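You operate a simulated robot arm through the tools that you are given. There is no shell and no other tool. Be economical: measure what you need, move in short steps, check, and stop when the job is done.

The job below is to be done with a simulated robot arm. You get a single attempt, and the scene is never put back.

TASK
Fill the green-banded carton with chips to its red band.
Fine: stand it on the yellow outline, swing the hopper spout over it, spill none, swing the spout aside again.

Only the result counts: the job must be done as asked and must still hold three seconds after the hand-in. Knocking over, shifting, dropping, spilling or breaking anything else fails it.

THE ROBOT
A 6-joint arm with a two-finger parallel gripper, fixed in place. Base frame: the origin is at the foot of the arm, x ahead of it, y to its left, z up; the work surface is at about z = 850. Readings come in mm, rad, newtons and seconds.
With the tool pointing down near the work surface it reaches from about 240 to 640 mm from the base axis. Its first joint turns from -1.152 to 1.152 rad. Payload 2.7 kg.
Tool frame: the origin (TCP) lies between the finger pads and is the grasp point; the fingertips stand 23 mm ahead of it; z points along the fingers, y is the line along which they close. The gripper opens to 94 mm. The fingers are 38 mm wide and 10 mm thick; the gripper's body (54 by 96 mm) begins 39 mm behind the TCP.
Orientation is that of the tool frame in the base frame, as a unit quaternion [w, x, y, z]. With the fingers straight down and closing along the base's y, the tool's x points along the base's -x, its y along +y and its z along -z.

THE INTERFACE
- The arm moves only by the tool drive_tool. Its argument "motion" is a list of rows, each a list of 6 numbers: the shift along the base's x, y, z in mm, then the turn, a rotation vector about the base's x, y, z in rad. In form: [[x, y, z, wx, wy, wz], ...]. A call has 1 to 10 rows; each row is the pose to reach, as a shift and turn from the pose commanded when the call began. "gripper" is the gripper command, from -1 (shut) to 1 (fully open), values between in proportion, set as the call begins (left out, the last holds). Rows are played at 5 a second. More than 50 mm and 0.15 rad between two rows, or a gripper value outside its range, and nothing of the call is played. A pose out of reach is approached as far as the arm can. The call stops where the force on the tool passes 40 N (or 10 N more than at its start, if that is more) or the arm is blocked; 0.2 s more then pass. The fingers move at their own pace (about 45 mm/s each) and stop on an object; they squeeze with about 31 N. The grip force told is the motor's: it shows also when the fingers shut on nothing. Time passes only in rows, and 0.2 s behind the last, so rows that repeat a pose let the fingers close. The reply holds the time, the measured pose of the TCP, the force on the tool along the base axes, the opening and the grip force, in the units named above and with some noise.
- Cameras (640 x 400 px; columns grow to the right, rows downward): "scene" is fixed at [94.6, -436.3, 1415.4]; the picture's right is [0.72, -0.69, 0.00], its down [-0.29, -0.30, -0.91] and it looks along [0.63, 0.66, -0.41] (base axes); focal length 354 px, centre (320, 200). "wrist" rides on the gripper at [86, 16, -74] in the tool frame; the picture's right is [-0.18, 0.98, 0.00], its down [-0.58, -0.11, -0.81] and it looks along [-0.79, -0.15, 0.59] (tool axes); focal length 243 px, centre (320, 200). There is no depth. A picture from a camera that has moved, and an enlarged one, comes with that camera's place and axes in the base frame and with its lens. The place of the scene camera against the robot may be out by one fixed shift of up to 12 mm in any direction.
- camera(camera): a new picture of that camera. The clock stands still meanwhile.
- inspect(camera, box): a new picture of the part [left, top, right, bottom] of that camera's present view, enlarged. The clock stands still meanwhile.
- job_done(): hands the job in; it is judged then, once.

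Go step by step. Nothing tells you positions but the pictures and the camera data: compare them with the known pose of the tool, close in by small moves and look again before you grip or let go. The budget is 120 turns and 64 pictures, counting those below and the enlarged ones. Unless the task says otherwise, let go and move clear before handing in, and close with one line.

The tools are called by a JSON object that holds its "fn" and its "kwargs". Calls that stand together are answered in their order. drive_tool: Moves the arm, as the interface text tells. Its arguments: {"type":"object","properties":{"motion":{"type":"array","items":{"type":"array","items":{"type":"number"}}},"gripper":{"type":"number"}},"required":["motion"]} The other tools are called the same way: camera (camera) takes a picture; inspect (camera, box) takes an enlarged picture of a part of a camera's view; job_done () hands the job in.

At the start:

```text
time_s: 0.0
tcp_pos: [348.1, 81.9, 1302.4]
ee_rot: [0.0, 0.0, 1.0, 0.0]
force: [0.2, -0.7, 0.0]
gripper_width: 94.0
finger_force: 0.0
```

scene: 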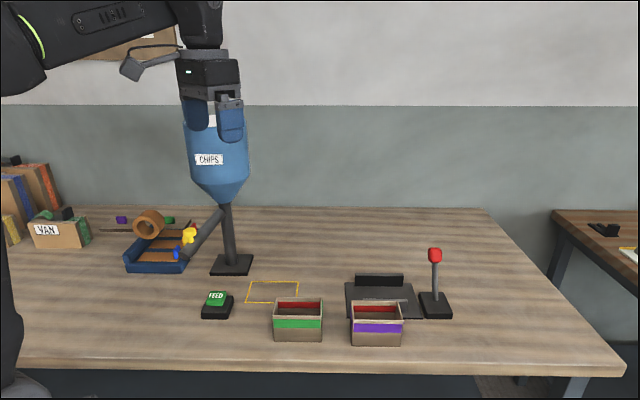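
wrist: 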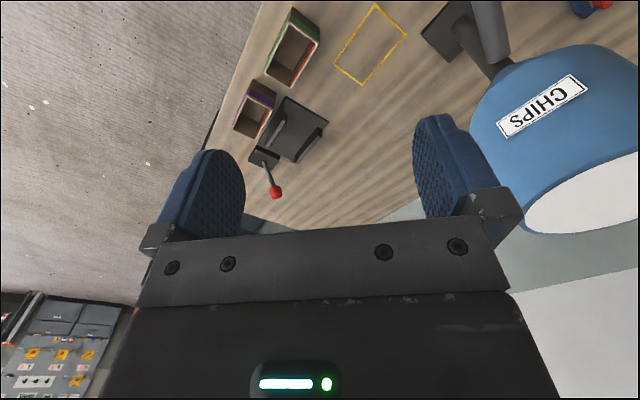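

I see a hopper marked CHIPS on a post, with a spout pointing off to the left, a green FEED button, a yellow outline, two cartons, and a lever device. I'll look closer before moving.

{"fn": "inspect", "kwargs": {"camera": "scene", "box": [100, 180, 340, 330]}}

{"fn": "inspect", "kwargs": {"camera": "scene", "box": [240, 230, 480, 380]}}

{"fn": "inspect", "kwargs": {"camera": "wrist", "box": [220, 0, 540, 200]}}

```text
2.67 times, centred on (220, 255) of scene
camera zoom: at [94.6, -436.3, 1415.4], right [0.72, -0.69, 0.0], down [-0.29, -0.3, -0.91], along [0.63, 0.66, -0.41], focal length 944 px, centre (587, 53)
```

zoom: 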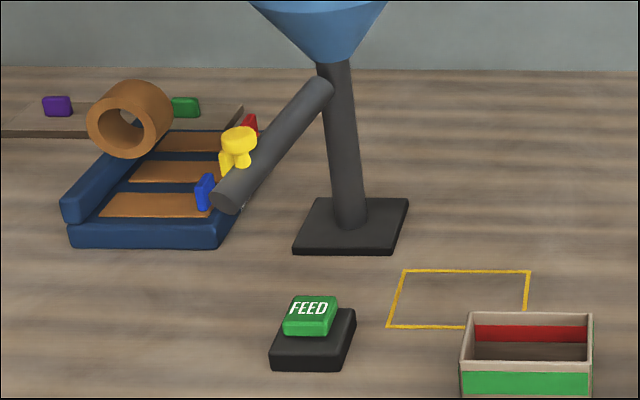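

```text
2.67 times, centred on (360, 305) of scene
camera zoom: at [94.6, -436.3, 1415.4], right [0.72, -0.69, 0.0], down [-0.29, -0.3, -0.91], along [0.63, 0.66, -0.41], focal length 944 px, centre (213, -80)
```

zoom: 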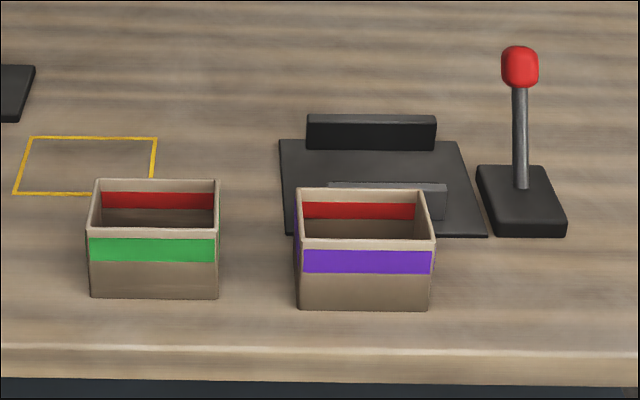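

```text
2.00 times, centred on (380, 100) of wrist
camera zoom: at [261.9, 99.2, 1376.1], right [0.18, 0.98, 0.0], down [0.58, -0.11, 0.81], along [0.79, -0.15, -0.59], focal length 485 px, centre (200, 400)
```

zoom: 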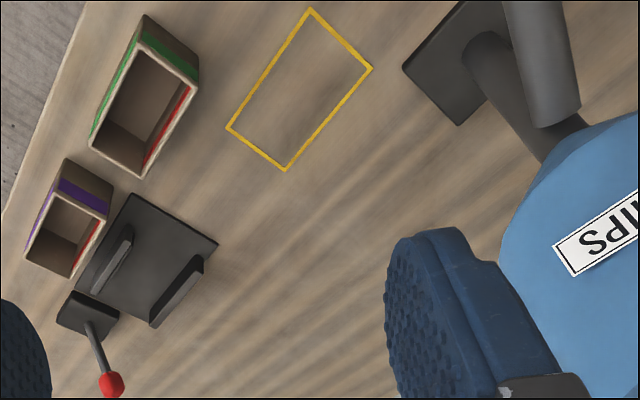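

I put the outline centre near (486,153) with its long side at -45°. The green carton is near (450,10) and measures about 98x65x60. I'll move above the carton, turned -45°, and look again.

{"fn": "drive_tool", "kwargs": {"motion": [[12.6, -9, -35, 0, 0, -0.098], [25.2, -18, -70, 0, 0, -0.196], [37.8, -27, -105, 0, 0, -0.294], [50.4, -36, -140, 0, 0, -0.392], [63, -45, -175, 0, 0, -0.49], [75.6, -54, -210, 0, 0, -0.588], [88.2, -63, -245, 0, 0, -0.686], [101, -72, -280, 0, 0, -0.785]], "gripper": 1}}

{"fn": "camera", "kwargs": {"camera": "wrist"}}

{"fn": "camera", "kwargs": {"camera": "scene"}}

```text
time_s: 1.8
tcp_pos: [450.2, 10.2, 1020.5]
ee_rot: [0.0, 0.383, 0.924, 0.0]
force: [1.2, -0.4, -0.3]
gripper_width: 94.0
finger_force: 0.0
```

```text
58 pictures are left
camera wrist: at [400.6, 82.4, 1094.7], right [0.83, 0.56, 0.0], down [0.33, -0.49, 0.81], along [0.45, -0.67, -0.59], focal length 243 px, centre (320, 200)
```

wrist: 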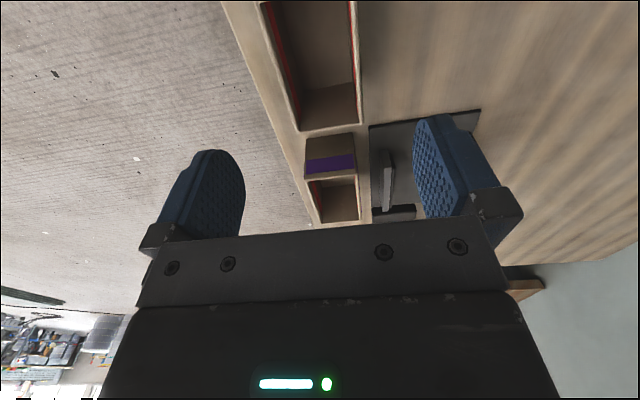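

```text
57 pictures are left
```

scene: 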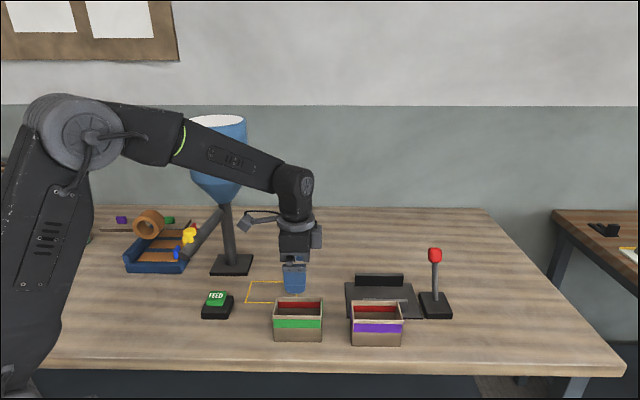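

The gripper is centred laterally on the carton to within about 2 mm. I'll descend to just above the rim and check.

{"fn": "drive_tool", "kwargs": {"motion": [[0, 0, -40, 0, 0, 0], [0, 0, -78, 0, 0, 0]]}}

{"fn": "inspect", "kwargs": {"camera": "scene", "box": [240, 230, 400, 350]}}

{"fn": "camera", "kwargs": {"camera": "wrist"}}

```text
time_s: 2.4
tcp_pos: [447.4, 11.1, 944.3]
ee_rot: [0.0, 0.382, 0.924, 0.0]
force: [-0.3, 0.4, 0.6]
gripper_width: 94.1
finger_force: 0.1
```

```text
3.33 times, centred on (320, 290) of scene
camera zoom: at [94.6, -436.3, 1415.4], right [0.72, -0.69, 0.0], down [-0.29, -0.3, -0.91], along [0.63, 0.66, -0.41], focal length 1180 px, centre (320, -100)
```

zoom: 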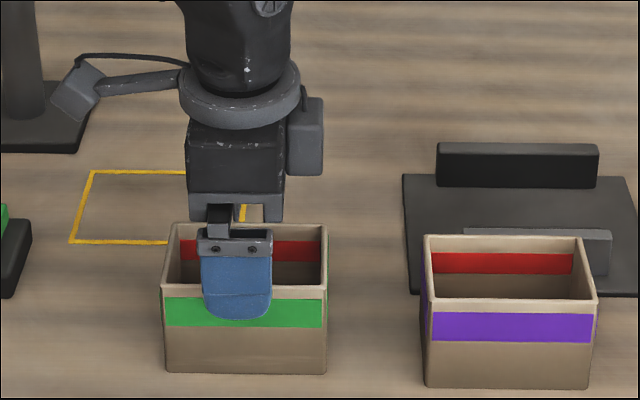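

```text
55 pictures are left
camera wrist: at [398.2, 82.9, 1018.6], right [0.83, 0.56, 0.0], down [0.33, -0.49, 0.81], along [0.46, -0.67, -0.59], focal length 243 px, centre (320, 200)
```

wrist: 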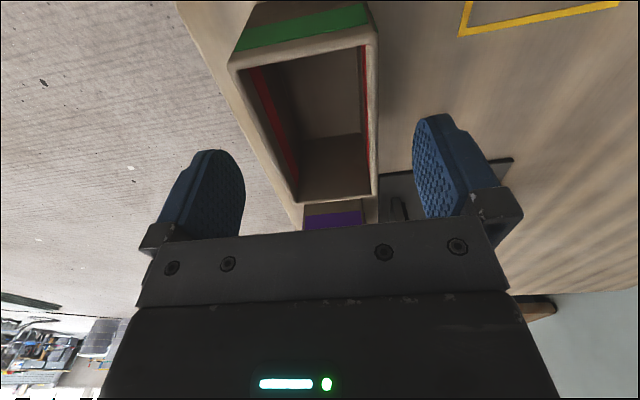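

The fingers straddle the carton but sit about 6 mm toward one end. I'll correct that, descend and grip.

{"fn": "drive_tool", "kwargs": {"motion": [[4, -4, 0, 0, 0, 0], [4, -4, -20, 0, 0, 0], [4, -4, -40, 0, 0, 0], [4, -4, -57, 0, 0, 0], [4, -4, -57, 0, 0, 0]]}}

{"fn": "inspect", "kwargs": {"camera": "scene", "box": [240, 230, 400, 350]}}

```text
time_s: 3.6
tcp_pos: [453.3, 6.8, 886.6]
ee_rot: [0.0, 0.383, 0.924, 0.0]
force: [0.2, 0.5, 0.1]
gripper_width: 94.0
finger_force: 0.1
```

```text
3.33 times, centred on (320, 290) of scene
camera zoom: at [94.6, -436.3, 1415.4], right [0.72, -0.69, 0.0], down [-0.29, -0.3, -0.91], along [0.63, 0.66, -0.41], focal length 1180 px, centre (320, -100)
```

zoom: 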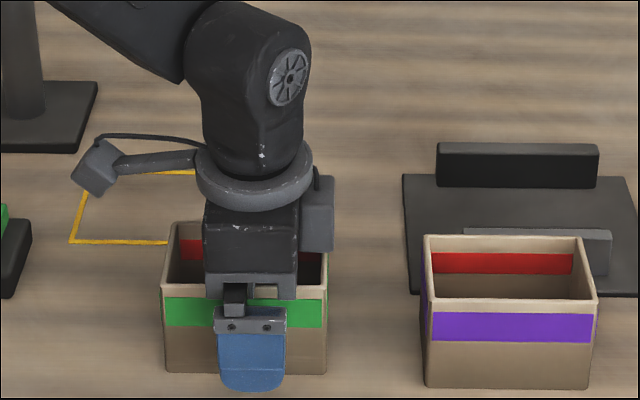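

The fingers are beside both long walls, so I'm closing the gripper.

{"fn": "drive_tool", "kwargs": {"motion": [[0, 0, 0, 0, 0, 0], [0, 0, 0, 0, 0, 0], [0, 0, 0, 0, 0, 0], [0, 0, 0, 0, 0, 0], [0, 0, 0, 0, 0, 0]], "gripper": -1}}

{"fn": "inspect", "kwargs": {"camera": "scene", "box": [240, 230, 400, 350]}}

```text
time_s: 4.8
tcp_pos: [453.7, 7.4, 887.2]
ee_rot: [0.0, 0.383, 0.924, -0.001]
force: [-0.2, -0.6, -0.9]
gripper_width: 59.5
finger_force: 31.3
```

```text
3.33 times, centred on (320, 290) of scene
camera zoom: at [94.6, -436.3, 1415.4], right [0.72, -0.69, 0.0], down [-0.29, -0.3, -0.91], along [0.63, 0.66, -0.41], focal length 1180 px, centre (320, -100)
```

zoom: 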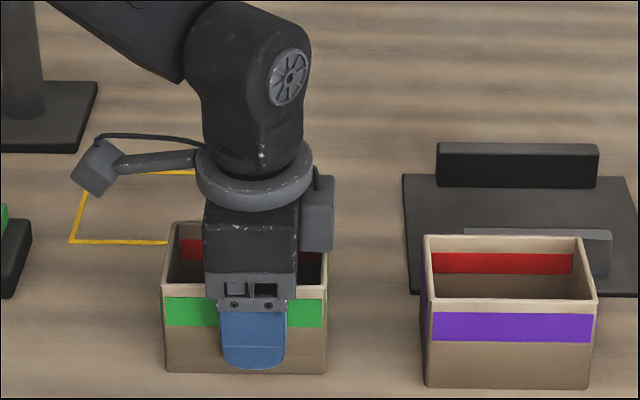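

The carton is gripped (59.5 mm wide). I'll lift it, carry it to the outline and hold it just above for a check.

{"fn": "drive_tool", "kwargs": {"motion": [[0, 0, 20, 0, 0, 0], [0, 0, 40, 0, 0, 0], [9, 35, 40, 0, 0, 0], [18, 70, 40, 0, 0, 0], [27, 106, 40, 0, 0, 0], [36.5, 143.5, 40, 0, 0, 0], [36.5, 143.5, 25, 0, 0, 0], [36.5, 143.5, 15, 0, 0, 0]]}}

{"fn": "inspect", "kwargs": {"camera": "scene", "box": [190, 200, 350, 320]}}

{"fn": "camera", "kwargs": {"camera": "wrist"}}

```text
time_s: 6.6
tcp_pos: [490.1, 149.2, 899.6]
ee_rot: [-0.001, 0.383, 0.924, 0.0]
force: [-0.1, 0.3, 0.7]
gripper_width: 59.2
finger_force: 30.3
```

```text
3.33 times, centred on (270, 260) of scene
camera zoom: at [94.6, -436.3, 1415.4], right [0.72, -0.69, 0.0], down [-0.29, -0.3, -0.91], along [0.63, 0.66, -0.41], focal length 1180 px, centre (487, 0)
```

zoom: 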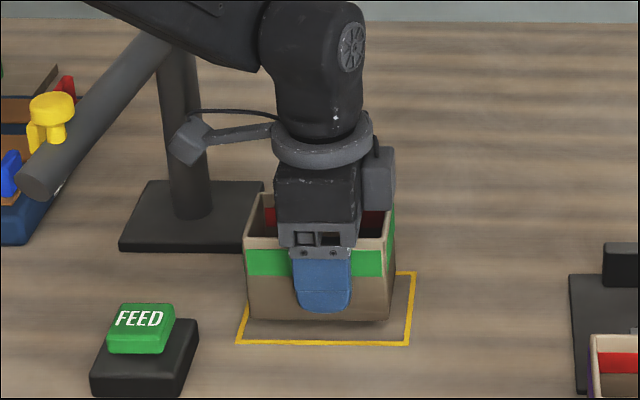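

```text
51 pictures are left
camera wrist: at [439.9, 223.0, 974.0], right [0.83, 0.56, 0.0], down [0.33, -0.49, 0.81], along [0.46, -0.67, -0.59], focal length 243 px, centre (320, 200)
```

wrist: 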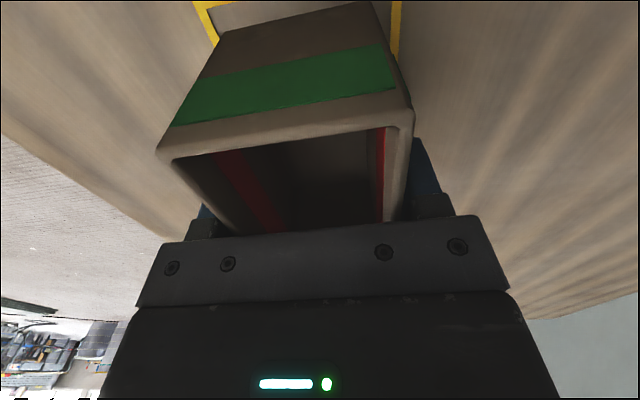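

The carton's margins to the outline are nearly even: about 10 mm at the near end and 9–12 mm on the sides. I'll nudge it 1 mm, lower it and release.

{"fn": "drive_tool", "kwargs": {"motion": [[1, 1, -6, 0, 0, 0], [1, 1, -12, 0, 0, 0], [1, 1, -15, 0, 0, 0], [1, 1, -15, 0, 0, 0]]}}

{"fn": "inspect", "kwargs": {"camera": "scene", "box": [190, 200, 350, 320]}}

```text
time_s: 7.6
tcp_pos: [492.2, 151.9, 887.2]
ee_rot: [0.0, 0.383, 0.924, 0.002]
force: [-5.0, -2.4, 14.9]
gripper_width: 59.2
finger_force: 30.5
```

```text
3.33 times, centred on (270, 260) of scene
camera zoom: at [94.3, -436.4, 1415.3], right [0.72, -0.69, 0.0], down [-0.29, -0.3, -0.91], along [0.63, 0.66, -0.41], focal length 1180 px, centre (487, 0)
```

zoom: 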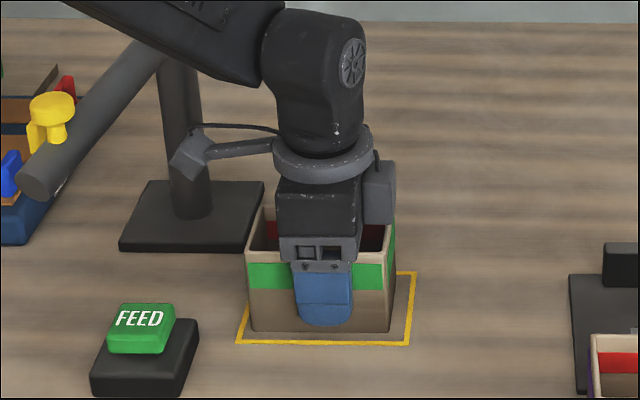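

The carton stands centred on the outline. I'll release and lift straight up.

{"fn": "drive_tool", "kwargs": {"motion": [[0, 0, 0, 0, 0, 0], [0, 0, 0, 0, 0, 0], [0, 0, 0, 0, 0, 0], [0, 0, 30, 0, 0, 0], [0, 0, 65, 0, 0, 0], [0, -45, 80, 0, 0, 0], [0, -90, 95, 0, 0, 0], [0, -130, 110, 0, 0, 0]], "gripper": 1}}

{"fn": "inspect", "kwargs": {"camera": "scene", "box": [110, 100, 350, 330]}}

{"fn": "camera", "kwargs": {"camera": "wrist"}}

```text
time_s: 9.4
tcp_pos: [490.0, 23.0, 994.8]
ee_rot: [0.0, 0.381, 0.924, 0.0]
force: [-0.2, -0.3, -0.3]
gripper_width: 94.0
finger_force: 0.0
```

```text
1.74 times, centred on (230, 215) of scene
camera zoom: at [94.6, -436.3, 1415.4], right [0.72, -0.69, 0.0], down [-0.29, -0.3, -0.91], along [0.63, 0.66, -0.41], focal length 616 px, centre (476, 174)
```

zoom: 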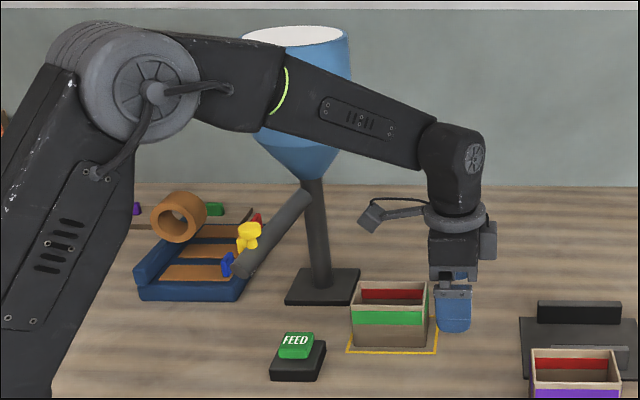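

```text
48 pictures are left
camera wrist: at [439.8, 95.0, 1070.1], right [0.82, 0.57, 0.0], down [0.34, -0.49, 0.81], along [0.46, -0.66, -0.59], focal length 243 px, centre (320, 200)
```

wrist: 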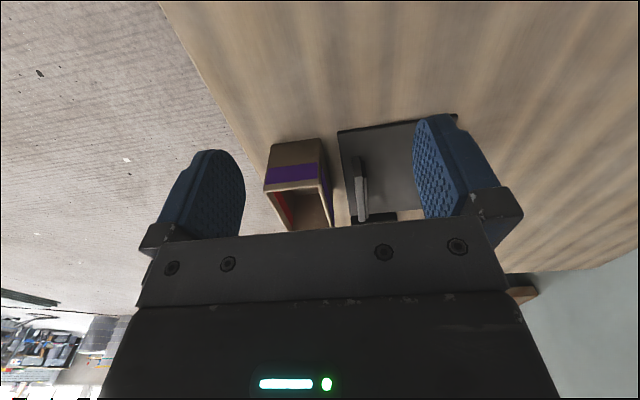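

The carton is placed. Next I'll turn the tool so the wrist camera faces the spout and its knob.

{"fn": "drive_tool", "kwargs": {"motion": [[-15, 0, 30, 0, 0, 0.14], [-30, 0, 60, 0, 0, 0.28], [-50, 0, 90, 0, 0, 0.42], [-70, 0, 120, 0, 0, 0.56], [-90, 0, 145, 0, 0, 0.7], [-120, 5, 165, 0, 0, 0.84], [-150, 10, 185, 0, 0, 0.98], [-180, 15, 185, 0, 0, 1.12]]}}

{"fn": "drive_tool", "kwargs": {"motion": [[-10, 10, 0, 0, 0, 0.14], [-20, 20, 0, 0, 0, 0.28], [-20, 30, 0, 0, 0, 0.42], [-20, 40, 0, 0, 0, 0.56]]}}

{"fn": "camera", "kwargs": {"camera": "wrist"}}

{"fn": "camera", "kwargs": {"camera": "scene"}}

```text
time_s: 11.2
tcp_pos: [310.3, 37.5, 1180.8]
ee_rot: [0.0, -0.168, 0.986, 0.0]
force: [-0.8, -0.4, -0.5]
gripper_width: 93.9
finger_force: 0.0
```

```text
time_s: 12.2
tcp_pos: [290.5, 76.8, 1180.5]
ee_rot: [0.0, -0.434, 0.901, 0.0]
force: [0.5, 0.9, 0.2]
gripper_width: 93.9
finger_force: 0.1
```

```text
47 pictures are left
camera wrist: at [224.2, 19.0, 1256.2], right [-0.65, 0.76, 0.0], down [0.45, 0.39, 0.81], along [0.61, 0.53, -0.59], focal length 243 px, centre (320, 200)
```

wrist: 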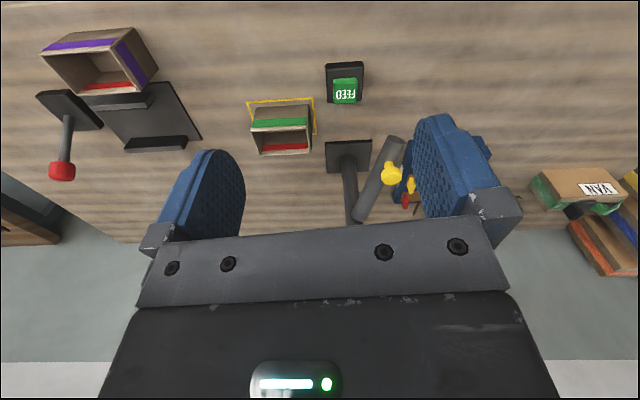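

```text
46 pictures are left
```

scene: 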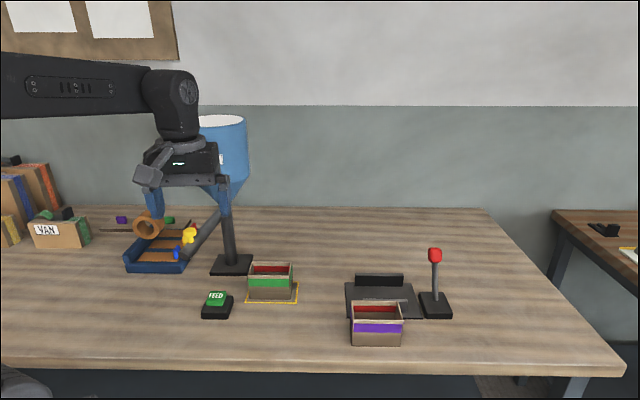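

{"fn": "inspect", "kwargs": {"camera": "wrist", "box": [220, 50, 460, 230]}}

```text
2.22 times, centred on (340, 140) of wrist
camera zoom: at [224.2, 19.0, 1256.2], right [-0.65, 0.76, 0.0], down [0.45, 0.39, 0.81], along [0.61, 0.53, -0.59], focal length 539 px, centre (276, 333)
```

zoom: 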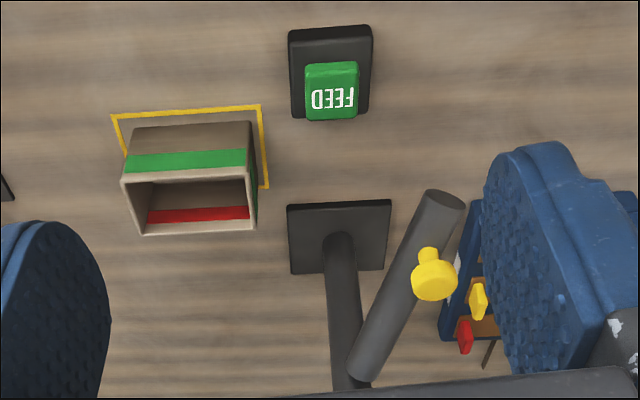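

The spout carries a yellow knob at about (358,276,1015). The post is near (479,325), and the spout mouth is about 157 mm out from it. I'll hover above the knob with the camera side facing outward, half open, so the fingers can straddle it.

{"fn": "drive_tool", "kwargs": {"motion": [[11, 33, 0, 0, 0, -0.085], [22, 66, -10, 0, 0, -0.17], [33, 99, -30, 0, 0, -0.255], [45, 132, -50, 0, 0, -0.34], [56, 165, -70, 0, 0, -0.425], [67.5, 199, -85, 0, 0, -0.51]], "gripper": 0.2}}

{"fn": "camera", "kwargs": {"camera": "wrist"}}

{"fn": "inspect", "kwargs": {"camera": "scene", "box": [110, 130, 310, 280]}}

```text
time_s: 13.6
tcp_pos: [356.7, 276.0, 1096.1]
ee_rot: [0.0, -0.19, 0.982, 0.0]
force: [-0.5, -0.2, 0.5]
gripper_width: 56.7
finger_force: 0.0
```

```text
44 pictures are left
camera wrist: at [270.5, 258.7, 1170.0], right [-0.2, 0.98, 0.0], down [0.58, 0.12, 0.81], along [0.79, 0.16, -0.59], focal length 243 px, centre (320, 200)
```

wrist: 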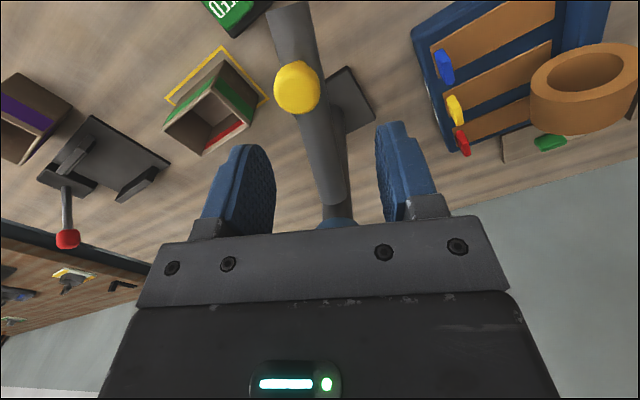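

```text
2.67 times, centred on (210, 205) of scene
camera zoom: at [94.6, -436.3, 1415.4], right [0.72, -0.69, 0.0], down [-0.29, -0.3, -0.91], along [0.63, 0.66, -0.41], focal length 944 px, centre (613, 187)
```

zoom: 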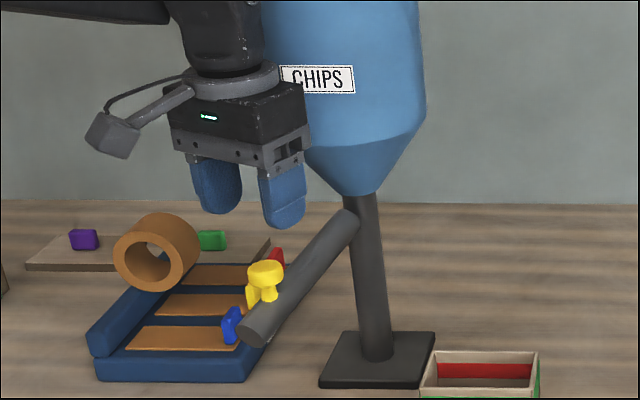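

Triangulation from two wrist views puts the knob cap at about (350,260.5,1028), so r=144 at 207° around the post. I'll align and lower so the fingers straddle it.

{"fn": "drive_tool", "kwargs": {"motion": [[-6.5, -15.5, 0, 0, 0, 0.08], [-6.5, -15.5, -25, 0, 0, 0.08], [-6.5, -15.5, -40, 0, 0, 0.08]]}}

{"fn": "camera", "kwargs": {"camera": "wrist"}}

```text
time_s: 14.4
tcp_pos: [350.6, 260.9, 1056.8]
ee_rot: [0.0, -0.229, 0.973, -0.001]
force: [0.1, 0.6, 0.1]
gripper_width: 56.4
finger_force: 0.0
```

```text
42 pictures are left
camera wrist: at [266.1, 236.2, 1131.3], right [-0.28, 0.96, 0.0], down [0.57, 0.16, 0.81], along [0.78, 0.22, -0.59], focal length 243 px, centre (320, 200)
```

wrist: 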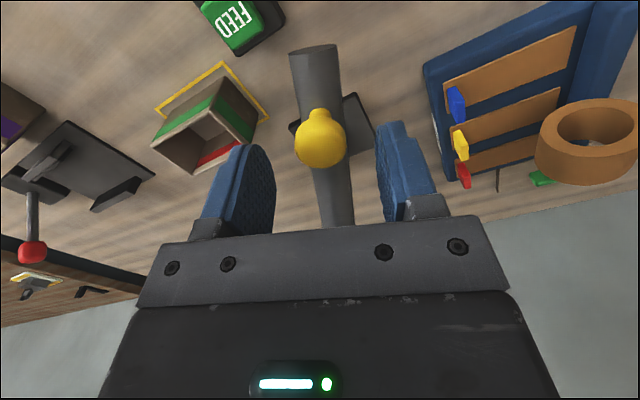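

The knob is centred between the fingers. I'm lowering to straddle it and narrowing the fingers to leave a small gap.

{"fn": "drive_tool", "kwargs": {"motion": [[0, 0, -20, 0, 0, 0], [0, 0, -40, 0, 0, 0], [0, 0, -40, 0, 0, 0]]}}

{"fn": "drive_tool", "kwargs": {"motion": [[0, 0, 0, 0, 0, 0], [0, 0, 0, 0, 0, 0]], "gripper": -0.25}}

{"fn": "camera", "kwargs": {"camera": "wrist"}}

{"fn": "inspect", "kwargs": {"camera": "scene", "box": [110, 130, 310, 280]}}

```text
time_s: 15.2
tcp_pos: [350.6, 260.6, 1016.2]
ee_rot: [0.0, -0.229, 0.973, 0.0]
force: [0.1, 0.6, 0.4]
gripper_width: 56.4
finger_force: 0.1
```

```text
time_s: 15.8
tcp_pos: [350.9, 260.3, 1017.2]
ee_rot: [0.0, -0.229, 0.973, 0.0]
force: [0.3, 0.2, 0.0]
gripper_width: 34.9
finger_force: 0.0
```

```text
41 pictures are left
camera wrist: at [266.2, 236.3, 1091.0], right [-0.28, 0.96, 0.0], down [0.57, 0.16, 0.81], along [0.78, 0.22, -0.59], focal length 243 px, centre (320, 200)
```

wrist: 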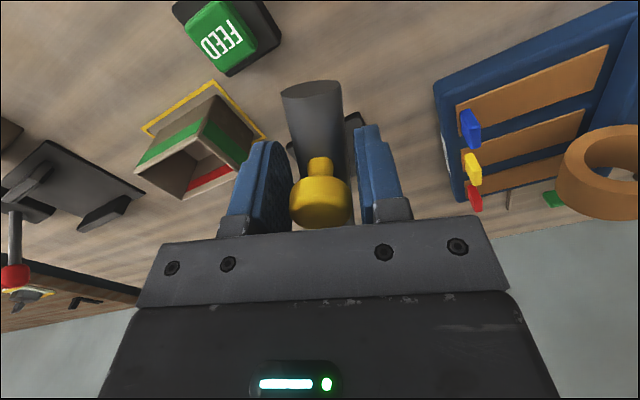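

```text
2.67 times, centred on (210, 205) of scene
camera zoom: at [94.6, -436.3, 1415.4], right [0.72, -0.69, 0.0], down [-0.29, -0.3, -0.91], along [0.63, 0.66, -0.41], focal length 944 px, centre (613, 187)
```

zoom: 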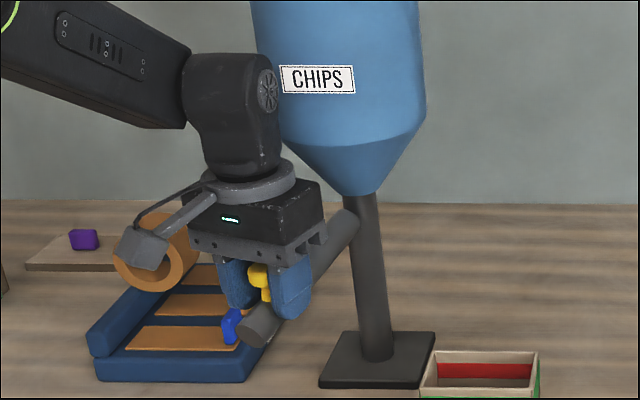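

The knob sits between the fingers with about 2.5 mm play each side. I'll swing the spout along the arc about the post, first part only, then check.

{"fn": "drive_tool", "kwargs": {"motion": [[9.4, -16.0, 0, 0, 0, 0.129], [20.8, -30.6, 0, 0, 0, 0.258], [34.0, -43.6, 0, 0, 0, 0.387]]}}

{"fn": "camera", "kwargs": {"camera": "wrist"}}

```text
time_s: 16.6
tcp_pos: [386.1, 216.6, 1015.9]
ee_rot: [0.0, -0.414, 0.91, 0.0]
force: [-0.2, 0.4, -0.9]
gripper_width: 35.3
finger_force: 0.2
```

```text
39 pictures are left
camera wrist: at [317.2, 162.7, 1090.5], right [-0.62, 0.78, 0.0], down [0.46, 0.37, 0.81], along [0.63, 0.5, -0.59], focal length 243 px, centre (320, 200)
```

wrist: 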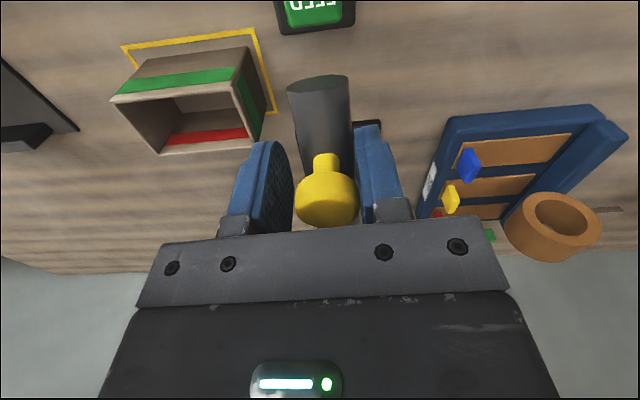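

The spout follows freely with the knob held well. Continuing to just short of the outline.

{"fn": "drive_tool", "kwargs": {"motion": [[14.7, -11.2, 0, 0, 0, 0.129], [30.7, -20.5, 0, 0, 0, 0.258], [47.9, -27.5, 0, 0, 0, 0.387], [65.7, -32.4, 0, 0, 0, 0.516], [84.1, -34.9, 0, 0, 0, 0.645]]}}

{"fn": "camera", "kwargs": {"camera": "wrist"}}

{"fn": "inspect", "kwargs": {"camera": "scene", "box": [180, 180, 340, 310]}}

```text
time_s: 17.8
tcp_pos: [470.7, 180.0, 1017.6]
ee_rot: [-0.001, -0.682, 0.732, 0.0]
force: [0.5, 0.6, -0.5]
gripper_width: 35.2
finger_force: 0.1
```

```text
38 pictures are left
camera wrist: at [447.2, 96.1, 1090.5], right [-0.97, 0.25, 0.0], down [0.15, 0.57, 0.81], along [0.21, 0.78, -0.59], focal length 243 px, centre (320, 200)
```

wrist: 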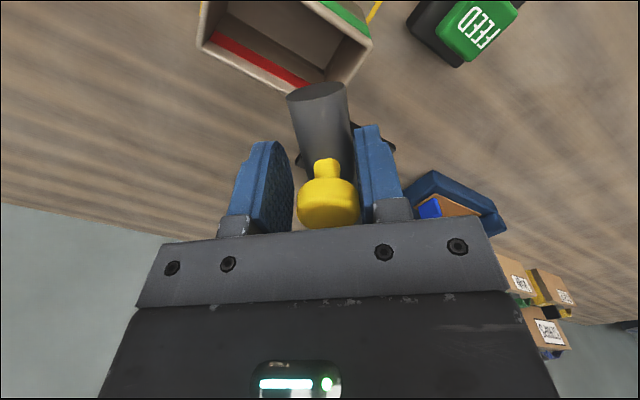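

```text
3.08 times, centred on (260, 245) of scene
camera zoom: at [94.6, -436.3, 1415.4], right [0.72, -0.69, 0.0], down [-0.29, -0.3, -0.91], along [0.63, 0.66, -0.41], focal length 1089 px, centre (505, 62)
```

zoom: 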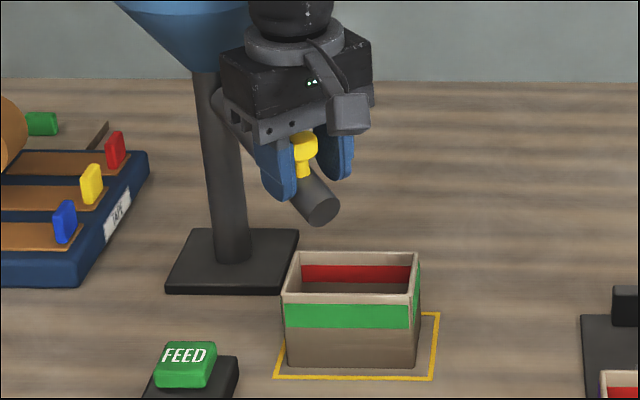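

The mouth is now at about (467,162), z 970, some 7° short of the carton centre. I'll swing the last bit and check.

{"fn": "drive_tool", "kwargs": {"motion": [[10, -0.3, 0, 0, 0, 0.07], [20, 0.1, 0, 0, 0, 0.14], [20, 0.1, 0, 0, 0, 0.14]]}}

{"fn": "camera", "kwargs": {"camera": "wrist"}}

{"fn": "inspect", "kwargs": {"camera": "scene", "box": [180, 180, 340, 310]}}

```text
time_s: 18.6
tcp_pos: [490.2, 182.0, 1016.1]
ee_rot: [0.001, 0.731, -0.683, -0.001]
force: [-4.0, 1.4, -0.9]
gripper_width: 36.9
finger_force: 1.7
```

```text
36 pictures are left
camera wrist: at [479.5, 94.6, 1090.7], right [-0.99, 0.12, 0.0], down [0.07, 0.59, 0.81], along [0.09, 0.8, -0.59], focal length 243 px, centre (320, 200)
```

wrist: 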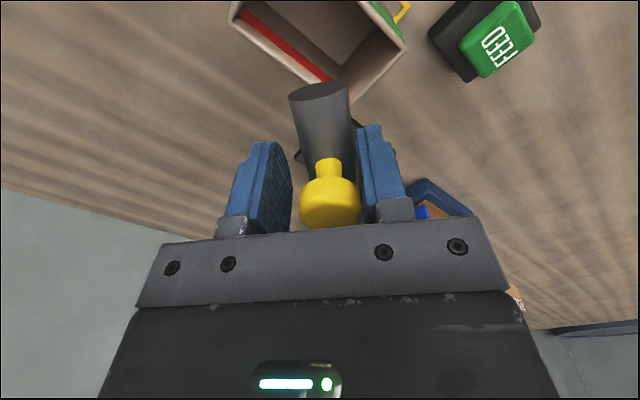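

```text
3.08 times, centred on (260, 245) of scene
camera zoom: at [94.4, -436.4, 1415.3], right [0.72, -0.69, 0.0], down [-0.29, -0.3, -0.91], along [0.63, 0.66, -0.41], focal length 1089 px, centre (505, 62)
```

zoom: 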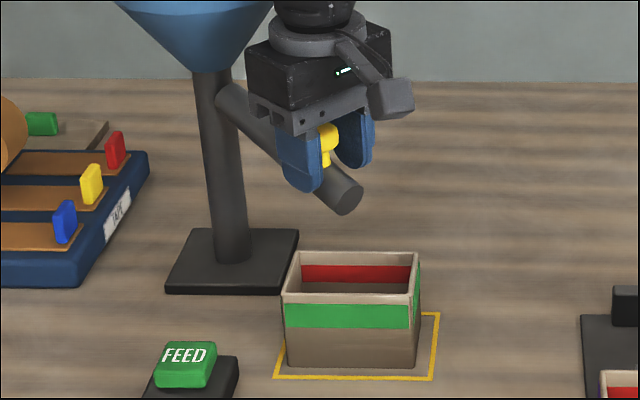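

The spout mouth is now over the carton at about (485,162), and the light contact force suggests it has reached a stop. I'll ease off, open slightly and lift clear of the knob.

{"fn": "drive_tool", "kwargs": {"motion": [[-3, 0, 0, 0, 0, 0], [-3, 0, 0, 0, 0, 0], [-3, 0, 30, 0, 0, 0], [-3, 0, 60, 0, 0, 0], [-20, -30, 70, 0, 0, 0], [-50, -60, 70, 0, 0, 0]], "gripper": 0.1}}

{"fn": "inspect", "kwargs": {"camera": "scene", "box": [180, 180, 340, 310]}}

{"fn": "camera", "kwargs": {"camera": "wrist"}}

```text
time_s: 20.0
tcp_pos: [440.6, 122.5, 1085.9]
ee_rot: [0.001, 0.73, -0.683, -0.001]
force: [0.3, -0.8, 1.1]
gripper_width: 51.4
finger_force: 0.0
```

```text
3.08 times, centred on (260, 245) of scene
camera zoom: at [94.7, -436.2, 1415.4], right [0.72, -0.69, 0.0], down [-0.29, -0.3, -0.91], along [0.63, 0.66, -0.41], focal length 1089 px, centre (505, 62)
```

zoom: 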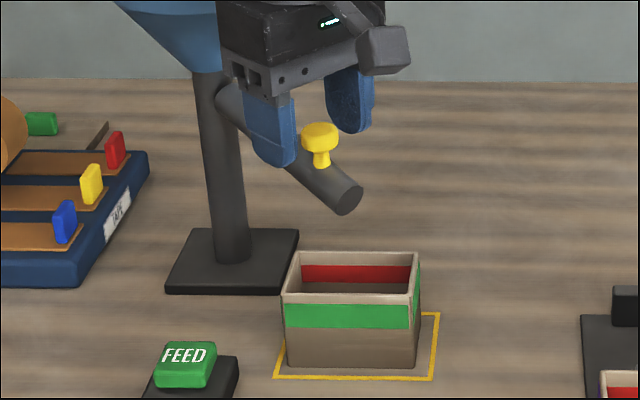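

```text
33 pictures are left
camera wrist: at [430.1, 34.8, 1160.0], right [-0.99, 0.12, 0.0], down [0.07, 0.59, 0.81], along [0.1, 0.8, -0.59], focal length 243 px, centre (320, 200)
```

wrist: 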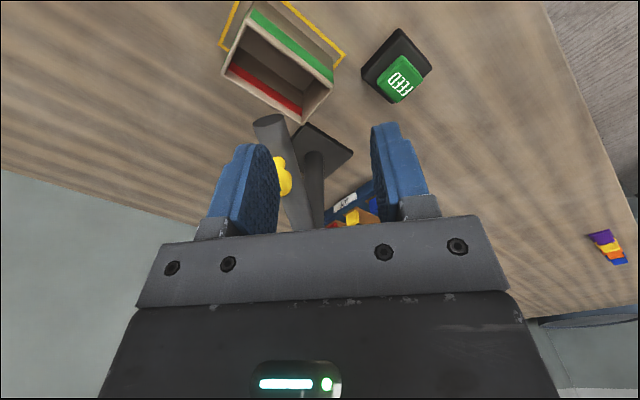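

The spout stayed put with its mouth over the carton. FEED is at about (356,187.5) with its top near z 886. I'm moving above it with the fingers closed.

{"fn": "drive_tool", "kwargs": {"motion": [[-30, 20, -20, 0, 0, -0.1], [-60, 45, -40, 0, 0, -0.2], [-84.6, 65, -70, 0, 0, -0.3], [-84.6, 65, -110, 0, 0, -0.4], [-84.6, 65, -145, 0, 0, -0.4]], "gripper": -1}}

{"fn": "inspect", "kwargs": {"camera": "scene", "box": [160, 190, 320, 330]}}

{"fn": "camera", "kwargs": {"camera": "wrist"}}

```text
time_s: 21.2
tcp_pos: [356.6, 186.8, 942.7]
ee_rot: [-0.001, -0.579, 0.815, 0.001]
force: [-0.8, 0.3, -0.4]
gripper_width: 0.1
finger_force: 31.4
```

```text
2.86 times, centred on (240, 260) of scene
camera zoom: at [94.6, -436.3, 1415.4], right [0.72, -0.69, 0.0], down [-0.29, -0.3, -0.91], along [0.63, 0.66, -0.41], focal length 1012 px, centre (549, 29)
```

zoom: 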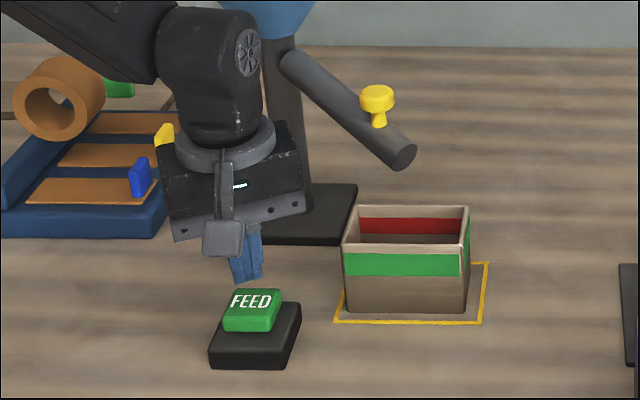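

```text
31 pictures are left
camera wrist: at [312.4, 110.5, 1017.2], right [-0.87, 0.5, 0.0], down [0.29, 0.51, 0.81], along [0.4, 0.7, -0.59], focal length 243 px, centre (320, 200)
```

wrist: 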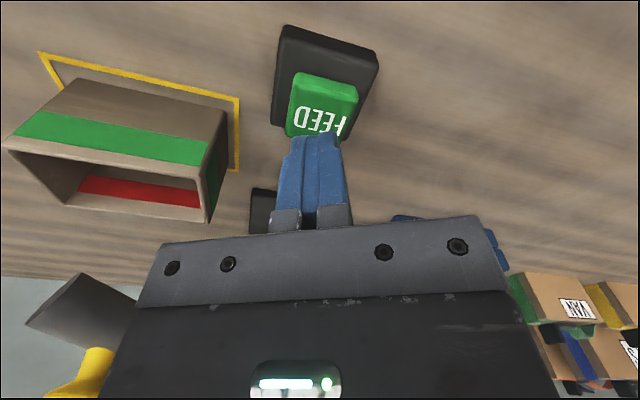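

I'm above the button and will make one short press, then check what it delivers.

{"fn": "drive_tool", "kwargs": {"motion": [[-3, -3, -20, 0, 0, 0], [-3, -3, -30, 0, 0, 0], [-3, -3, -35, 0, 0, 0], [-3, -3, -39, 0, 0, 0], [-3, -3, -25, 0, 0, 0]]}}

{"fn": "inspect", "kwargs": {"camera": "scene", "box": [160, 190, 320, 330]}}

```text
time_s: 22.2
tcp_pos: [355.0, 185.3, 910.5]
ee_rot: [0.004, -0.581, 0.814, -0.001]
force: [-14.0, -6.6, 52.4]
gripper_width: 0.0
finger_force: 30.8
stopped in row 5: the force on the tool passed its limit (the readings are from after the stop); the commanded pose is now the measured one
```

```text
2.86 times, centred on (240, 260) of scene
camera zoom: at [93.9, -436.6, 1415.3], right [0.72, -0.69, 0.0], down [-0.29, -0.3, -0.91], along [0.63, 0.66, -0.41], focal length 1012 px, centre (549, 29)
```

zoom: 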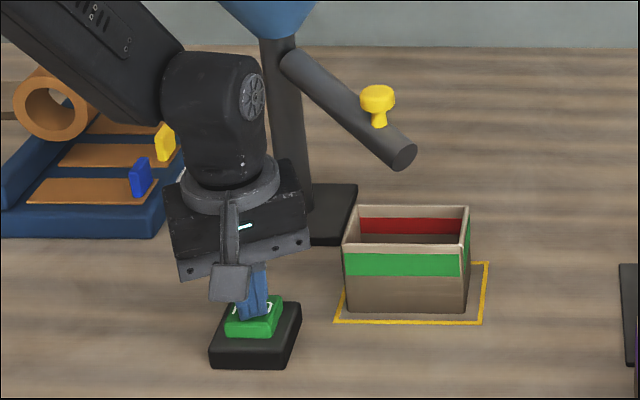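

The button bottomed out at 52 N, so I'll lift off at once and see what came out.

{"fn": "drive_tool", "kwargs": {"motion": [[0, 0, 12, 0, 0, 0], [0, 0, 12, 0, 0, 0]]}}

{"fn": "inspect", "kwargs": {"camera": "scene", "box": [180, 210, 320, 310]}}

```text
time_s: 22.8
tcp_pos: [354.0, 185.9, 918.3]
ee_rot: [0.001, -0.58, 0.815, 0.0]
force: [0.1, -0.9, -0.1]
gripper_width: 0.0
finger_force: 30.9
```

```text
4.00 times, centred on (250, 260) of scene
camera zoom: at [94.6, -436.3, 1415.4], right [0.72, -0.69, 0.0], down [-0.29, -0.3, -0.91], along [0.63, 0.66, -0.41], focal length 1416 px, centre (600, -40)
```

zoom: 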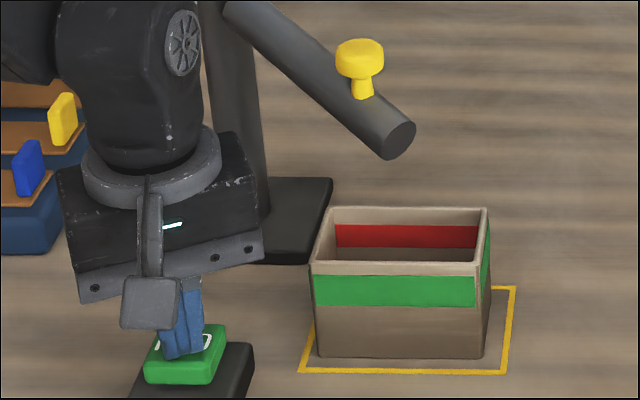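

No chips are visible yet, so feeding probably needs the button held. I'll press more gently and hold briefly, looking while it's held.

{"fn": "drive_tool", "kwargs": {"motion": [[0, 0, -8, 0, 0, 0], [0, 0, -12, 0, 0, 0], [0, 0, -12, 0, 0, 0]]}}

{"fn": "inspect", "kwargs": {"camera": "scene", "box": [180, 210, 320, 310]}}

```text
time_s: 23.6
tcp_pos: [354.0, 184.8, 908.3]
ee_rot: [0.003, -0.58, 0.815, 0.0]
force: [-9.1, -9.2, 32.5]
gripper_width: 0.3
finger_force: 31.8
```

```text
4.00 times, centred on (250, 260) of scene
camera zoom: at [94.0, -436.7, 1415.3], right [0.72, -0.69, 0.0], down [-0.29, -0.3, -0.91], along [0.63, 0.66, -0.41], focal length 1416 px, centre (600, -40)
```

zoom: 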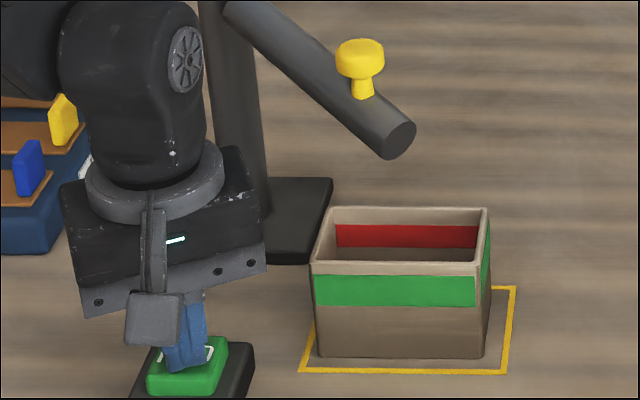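

The button is pressed at 32 N with no stream visible in this frame. I'll lift and use the wrist camera to look inside the carton.

{"fn": "drive_tool", "kwargs": {"motion": [[0, 0, 14, 0, 0, 0], [0, -10, 50, 0, 0, 0], [0, -30, 100, 0, 0, 0], [20, -50, 140, 0, 0, 0.1]]}}

{"fn": "inspect", "kwargs": {"camera": "wrist", "box": [80, 0, 440, 220]}}

{"fn": "inspect", "kwargs": {"camera": "scene", "box": [180, 210, 320, 310]}}

```text
refused: row 3 steps farther than a row can; nothing moved
```

```text
1.78 times, centred on (260, 110) of wrist
camera zoom: at [310.3, 108.0, 982.1], right [-0.87, 0.5, 0.0], down [0.29, 0.51, 0.81], along [0.4, 0.7, -0.59], focal length 431 px, centre (427, 360)
```

zoom: 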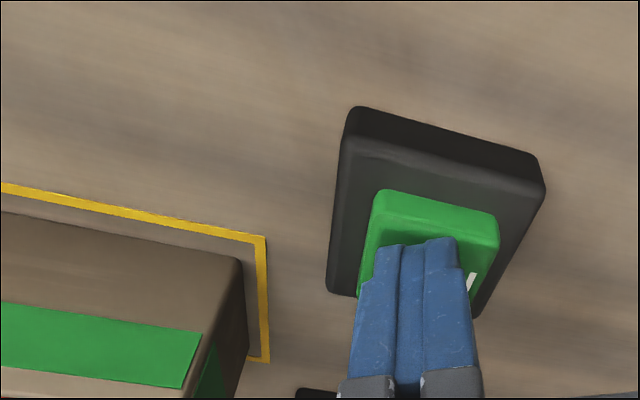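

```text
4.00 times, centred on (250, 260) of scene
camera zoom: at [94.0, -436.7, 1415.3], right [0.72, -0.69, 0.0], down [-0.29, -0.3, -0.91], along [0.63, 0.66, -0.41], focal length 1416 px, centre (600, -40)
```

zoom: 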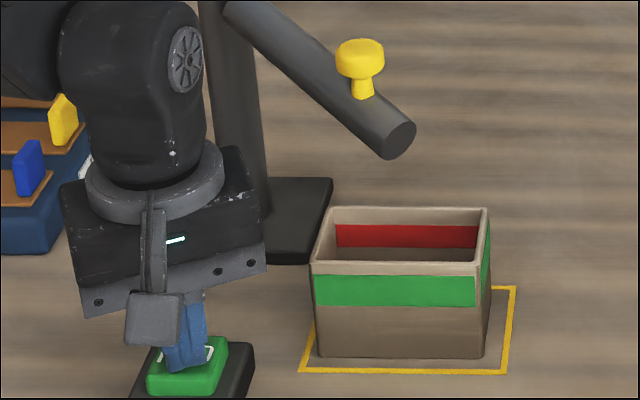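

The clock stood still because row 3 was too long a step. Repeating with shorter steps.

{"fn": "drive_tool", "kwargs": {"motion": [[0, 0, 14, 0, 0, 0], [0, -8, 50, 0, 0, 0], [0, -20, 90, 0, 0, 0.05], [10, -35, 125, 0, 0, 0.1], [20, -45, 150, 0, 0, 0.2], [20, -45, 150, 0, 0, 0.2]]}}

{"fn": "camera", "kwargs": {"camera": "wrist"}}

```text
time_s: 25.0
tcp_pos: [374.0, 140.1, 1058.6]
ee_rot: [0.001, -0.658, 0.753, 0.0]
force: [1.0, 0.1, 0.0]
gripper_width: 0.3
finger_force: 31.0
```

```text
25 pictures are left
camera wrist: at [345.8, 56.0, 1132.5], right [-0.95, 0.31, 0.0], down [0.18, 0.56, 0.81], along [0.25, 0.77, -0.59], focal length 243 px, centre (320, 200)
```

wrist: 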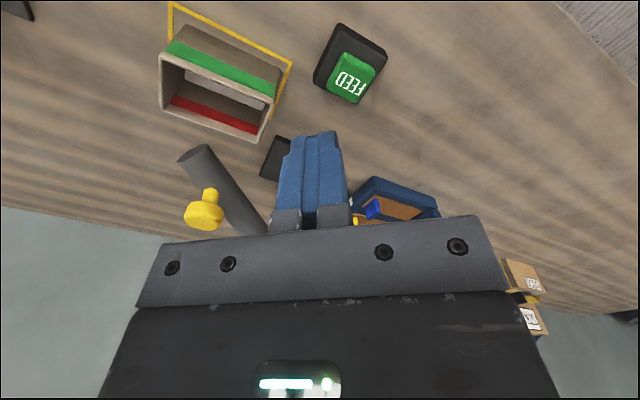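

{"fn": "inspect", "kwargs": {"camera": "wrist", "box": [140, 0, 300, 140]}}

```text
2.86 times, centred on (220, 70) of wrist
camera zoom: at [345.8, 56.0, 1132.5], right [-0.95, 0.31, 0.0], down [0.18, 0.56, 0.81], along [0.25, 0.77, -0.59], focal length 693 px, centre (606, 571)
```

zoom: 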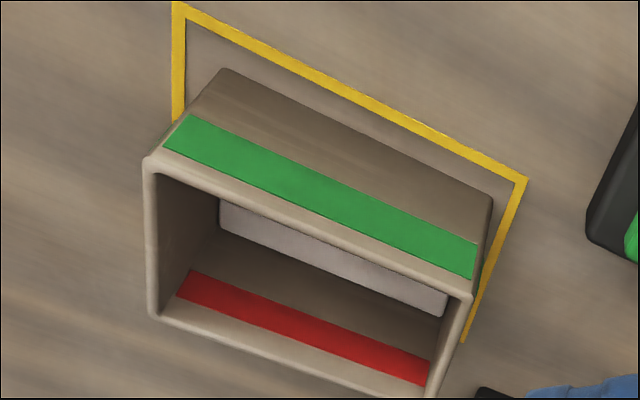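

A thin pale layer of chips is now on the carton floor, so FEED works while pressed. The red band spans about z 876–891 and the layer is near 855. I'll press again and hold for about 1.4 s.

{"fn": "drive_tool", "kwargs": {"motion": [[-10, 15, -30, 0, 0, -0.1], [-20, 30, -65, 0, 0, -0.2], [-20, 45, -105, 0, 0, -0.2], [-20, 45, -136, 0, 0, -0.2], [-20, 45, -149, 0, 0, -0.2], [-20, 45, -149, 0, 0, -0.2], [-20, 45, -149, 0, 0, -0.2], [-20, 45, -149, 0, 0, -0.2], [-20, 45, -149, 0, 0, -0.2], [-20, 45, -149, 0, 0, -0.2]]}}

{"fn": "inspect", "kwargs": {"camera": "scene", "box": [180, 210, 320, 310]}}

```text
time_s: 27.2
tcp_pos: [353.8, 185.7, 910.0]
ee_rot: [0.003, -0.58, 0.814, -0.001]
force: [-5.1, 5.5, 18.8]
gripper_width: 0.1
finger_force: 31.0
```

```text
4.00 times, centred on (250, 260) of scene
camera zoom: at [94.3, -436.3, 1415.4], right [0.72, -0.69, 0.0], down [-0.29, -0.3, -0.91], along [0.63, 0.66, -0.41], focal length 1416 px, centre (600, -40)
```

zoom: 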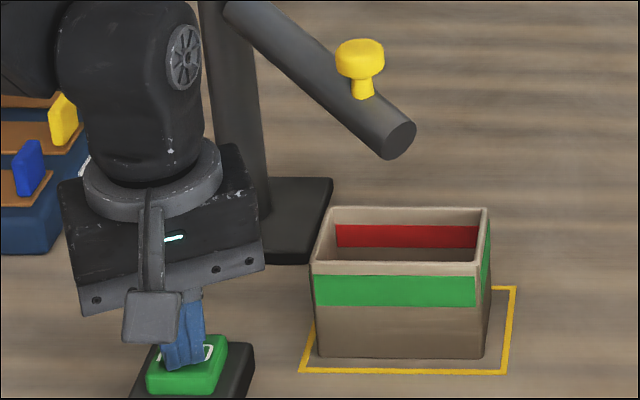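

Still no stream is visible from the scene camera. I'll lift and look inside to tell whether it feeds per press or per hold time.

{"fn": "drive_tool", "kwargs": {"motion": [[0, 0, 14, 0, 0, 0], [0, -8, 50, 0, 0, 0], [0, -20, 90, 0, 0, 0.05], [10, -35, 125, 0, 0, 0.1], [20, -45, 149, 0, 0, 0.2], [20, -45, 149, 0, 0, 0.2]]}}

{"fn": "inspect", "kwargs": {"camera": "wrist", "box": [140, 0, 300, 140]}}

```text
time_s: 28.6
tcp_pos: [373.7, 140.0, 1058.7]
ee_rot: [0.001, -0.659, 0.752, 0.0]
force: [0.4, -0.1, -0.2]
gripper_width: 0.1
finger_force: 30.6
```

```text
2.86 times, centred on (220, 70) of wrist
camera zoom: at [346.2, 56.6, 1132.2], right [-0.95, 0.31, 0.0], down [0.18, 0.56, 0.81], along [0.25, 0.77, -0.59], focal length 693 px, centre (606, 571)
```

zoom: 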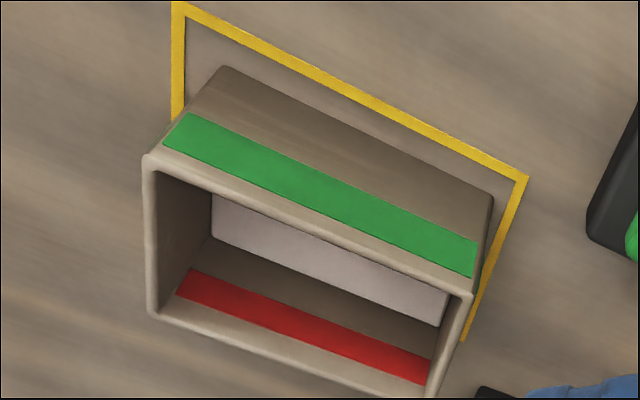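

The level rose about 10 mm during that hold, so feeding depends on hold time. I'll hold for about 0.8 s, release, and check.

{"fn": "drive_tool", "kwargs": {"motion": [[-10, 15, -30, 0, 0, -0.1], [-20, 30, -65, 0, 0, -0.2], [-20, 45, -105, 0, 0, -0.2], [-20, 45, -135, 0, 0, -0.2], [-20, 45, -149, 0, 0, -0.2], [-20, 45, -149, 0, 0, -0.2], [-20, 45, -149, 0, 0, -0.2], [-20, 45, -149, 0, 0, -0.2], [-20, 45, -135, 0, 0, -0.2]]}}

{"fn": "inspect", "kwargs": {"camera": "scene", "box": [220, 240, 320, 310]}}

```text
time_s: 30.6
tcp_pos: [353.0, 183.0, 920.9]
ee_rot: [0.001, -0.58, 0.814, -0.001]
force: [0.5, -0.2, 0.2]
gripper_width: 0.0
finger_force: 30.9
```

```text
5.71 times, centred on (270, 275) of scene
camera zoom: at [94.6, -436.3, 1415.4], right [0.72, -0.69, 0.0], down [-0.29, -0.3, -0.91], along [0.63, 0.66, -0.41], focal length 2023 px, centre (606, -229)
```

zoom: 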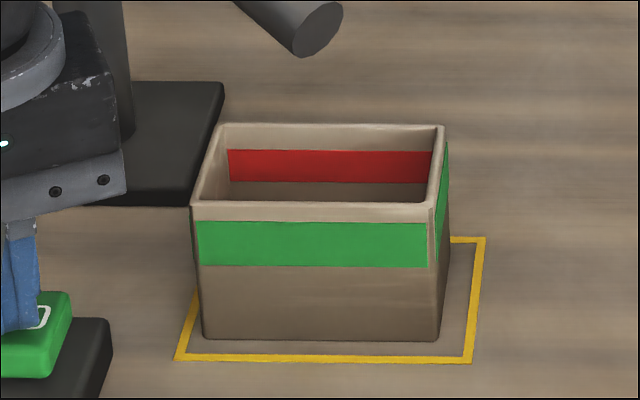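

The chips are not yet visible from this angle. I'll take another look inside with the wrist camera to calibrate the rate.

{"fn": "drive_tool", "kwargs": {"motion": [[0, -8, 36, 0, 0, 0], [0, -20, 76, 0, 0, 0.05], [10, -35, 111, 0, 0, 0.1], [20, -45, 135, 0, 0, 0.2], [20, -45, 135, 0, 0, 0.2]]}}

{"fn": "inspect", "kwargs": {"camera": "wrist", "box": [140, 0, 300, 140]}}

```text
time_s: 31.8
tcp_pos: [375.5, 140.7, 1057.5]
ee_rot: [0.002, -0.659, 0.752, 0.001]
force: [0.8, 0.0, 0.2]
gripper_width: 0.1
finger_force: 31.2
```

```text
2.86 times, centred on (220, 70) of wrist
camera zoom: at [348.0, 56.0, 1131.6], right [-0.95, 0.31, 0.0], down [0.18, 0.56, 0.81], along [0.25, 0.77, -0.59], focal length 693 px, centre (606, 571)
```

zoom: 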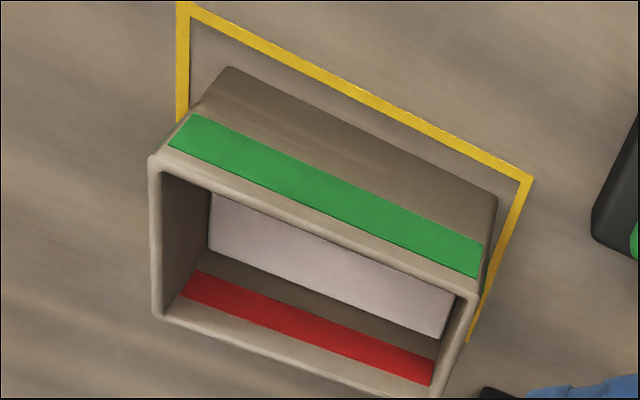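

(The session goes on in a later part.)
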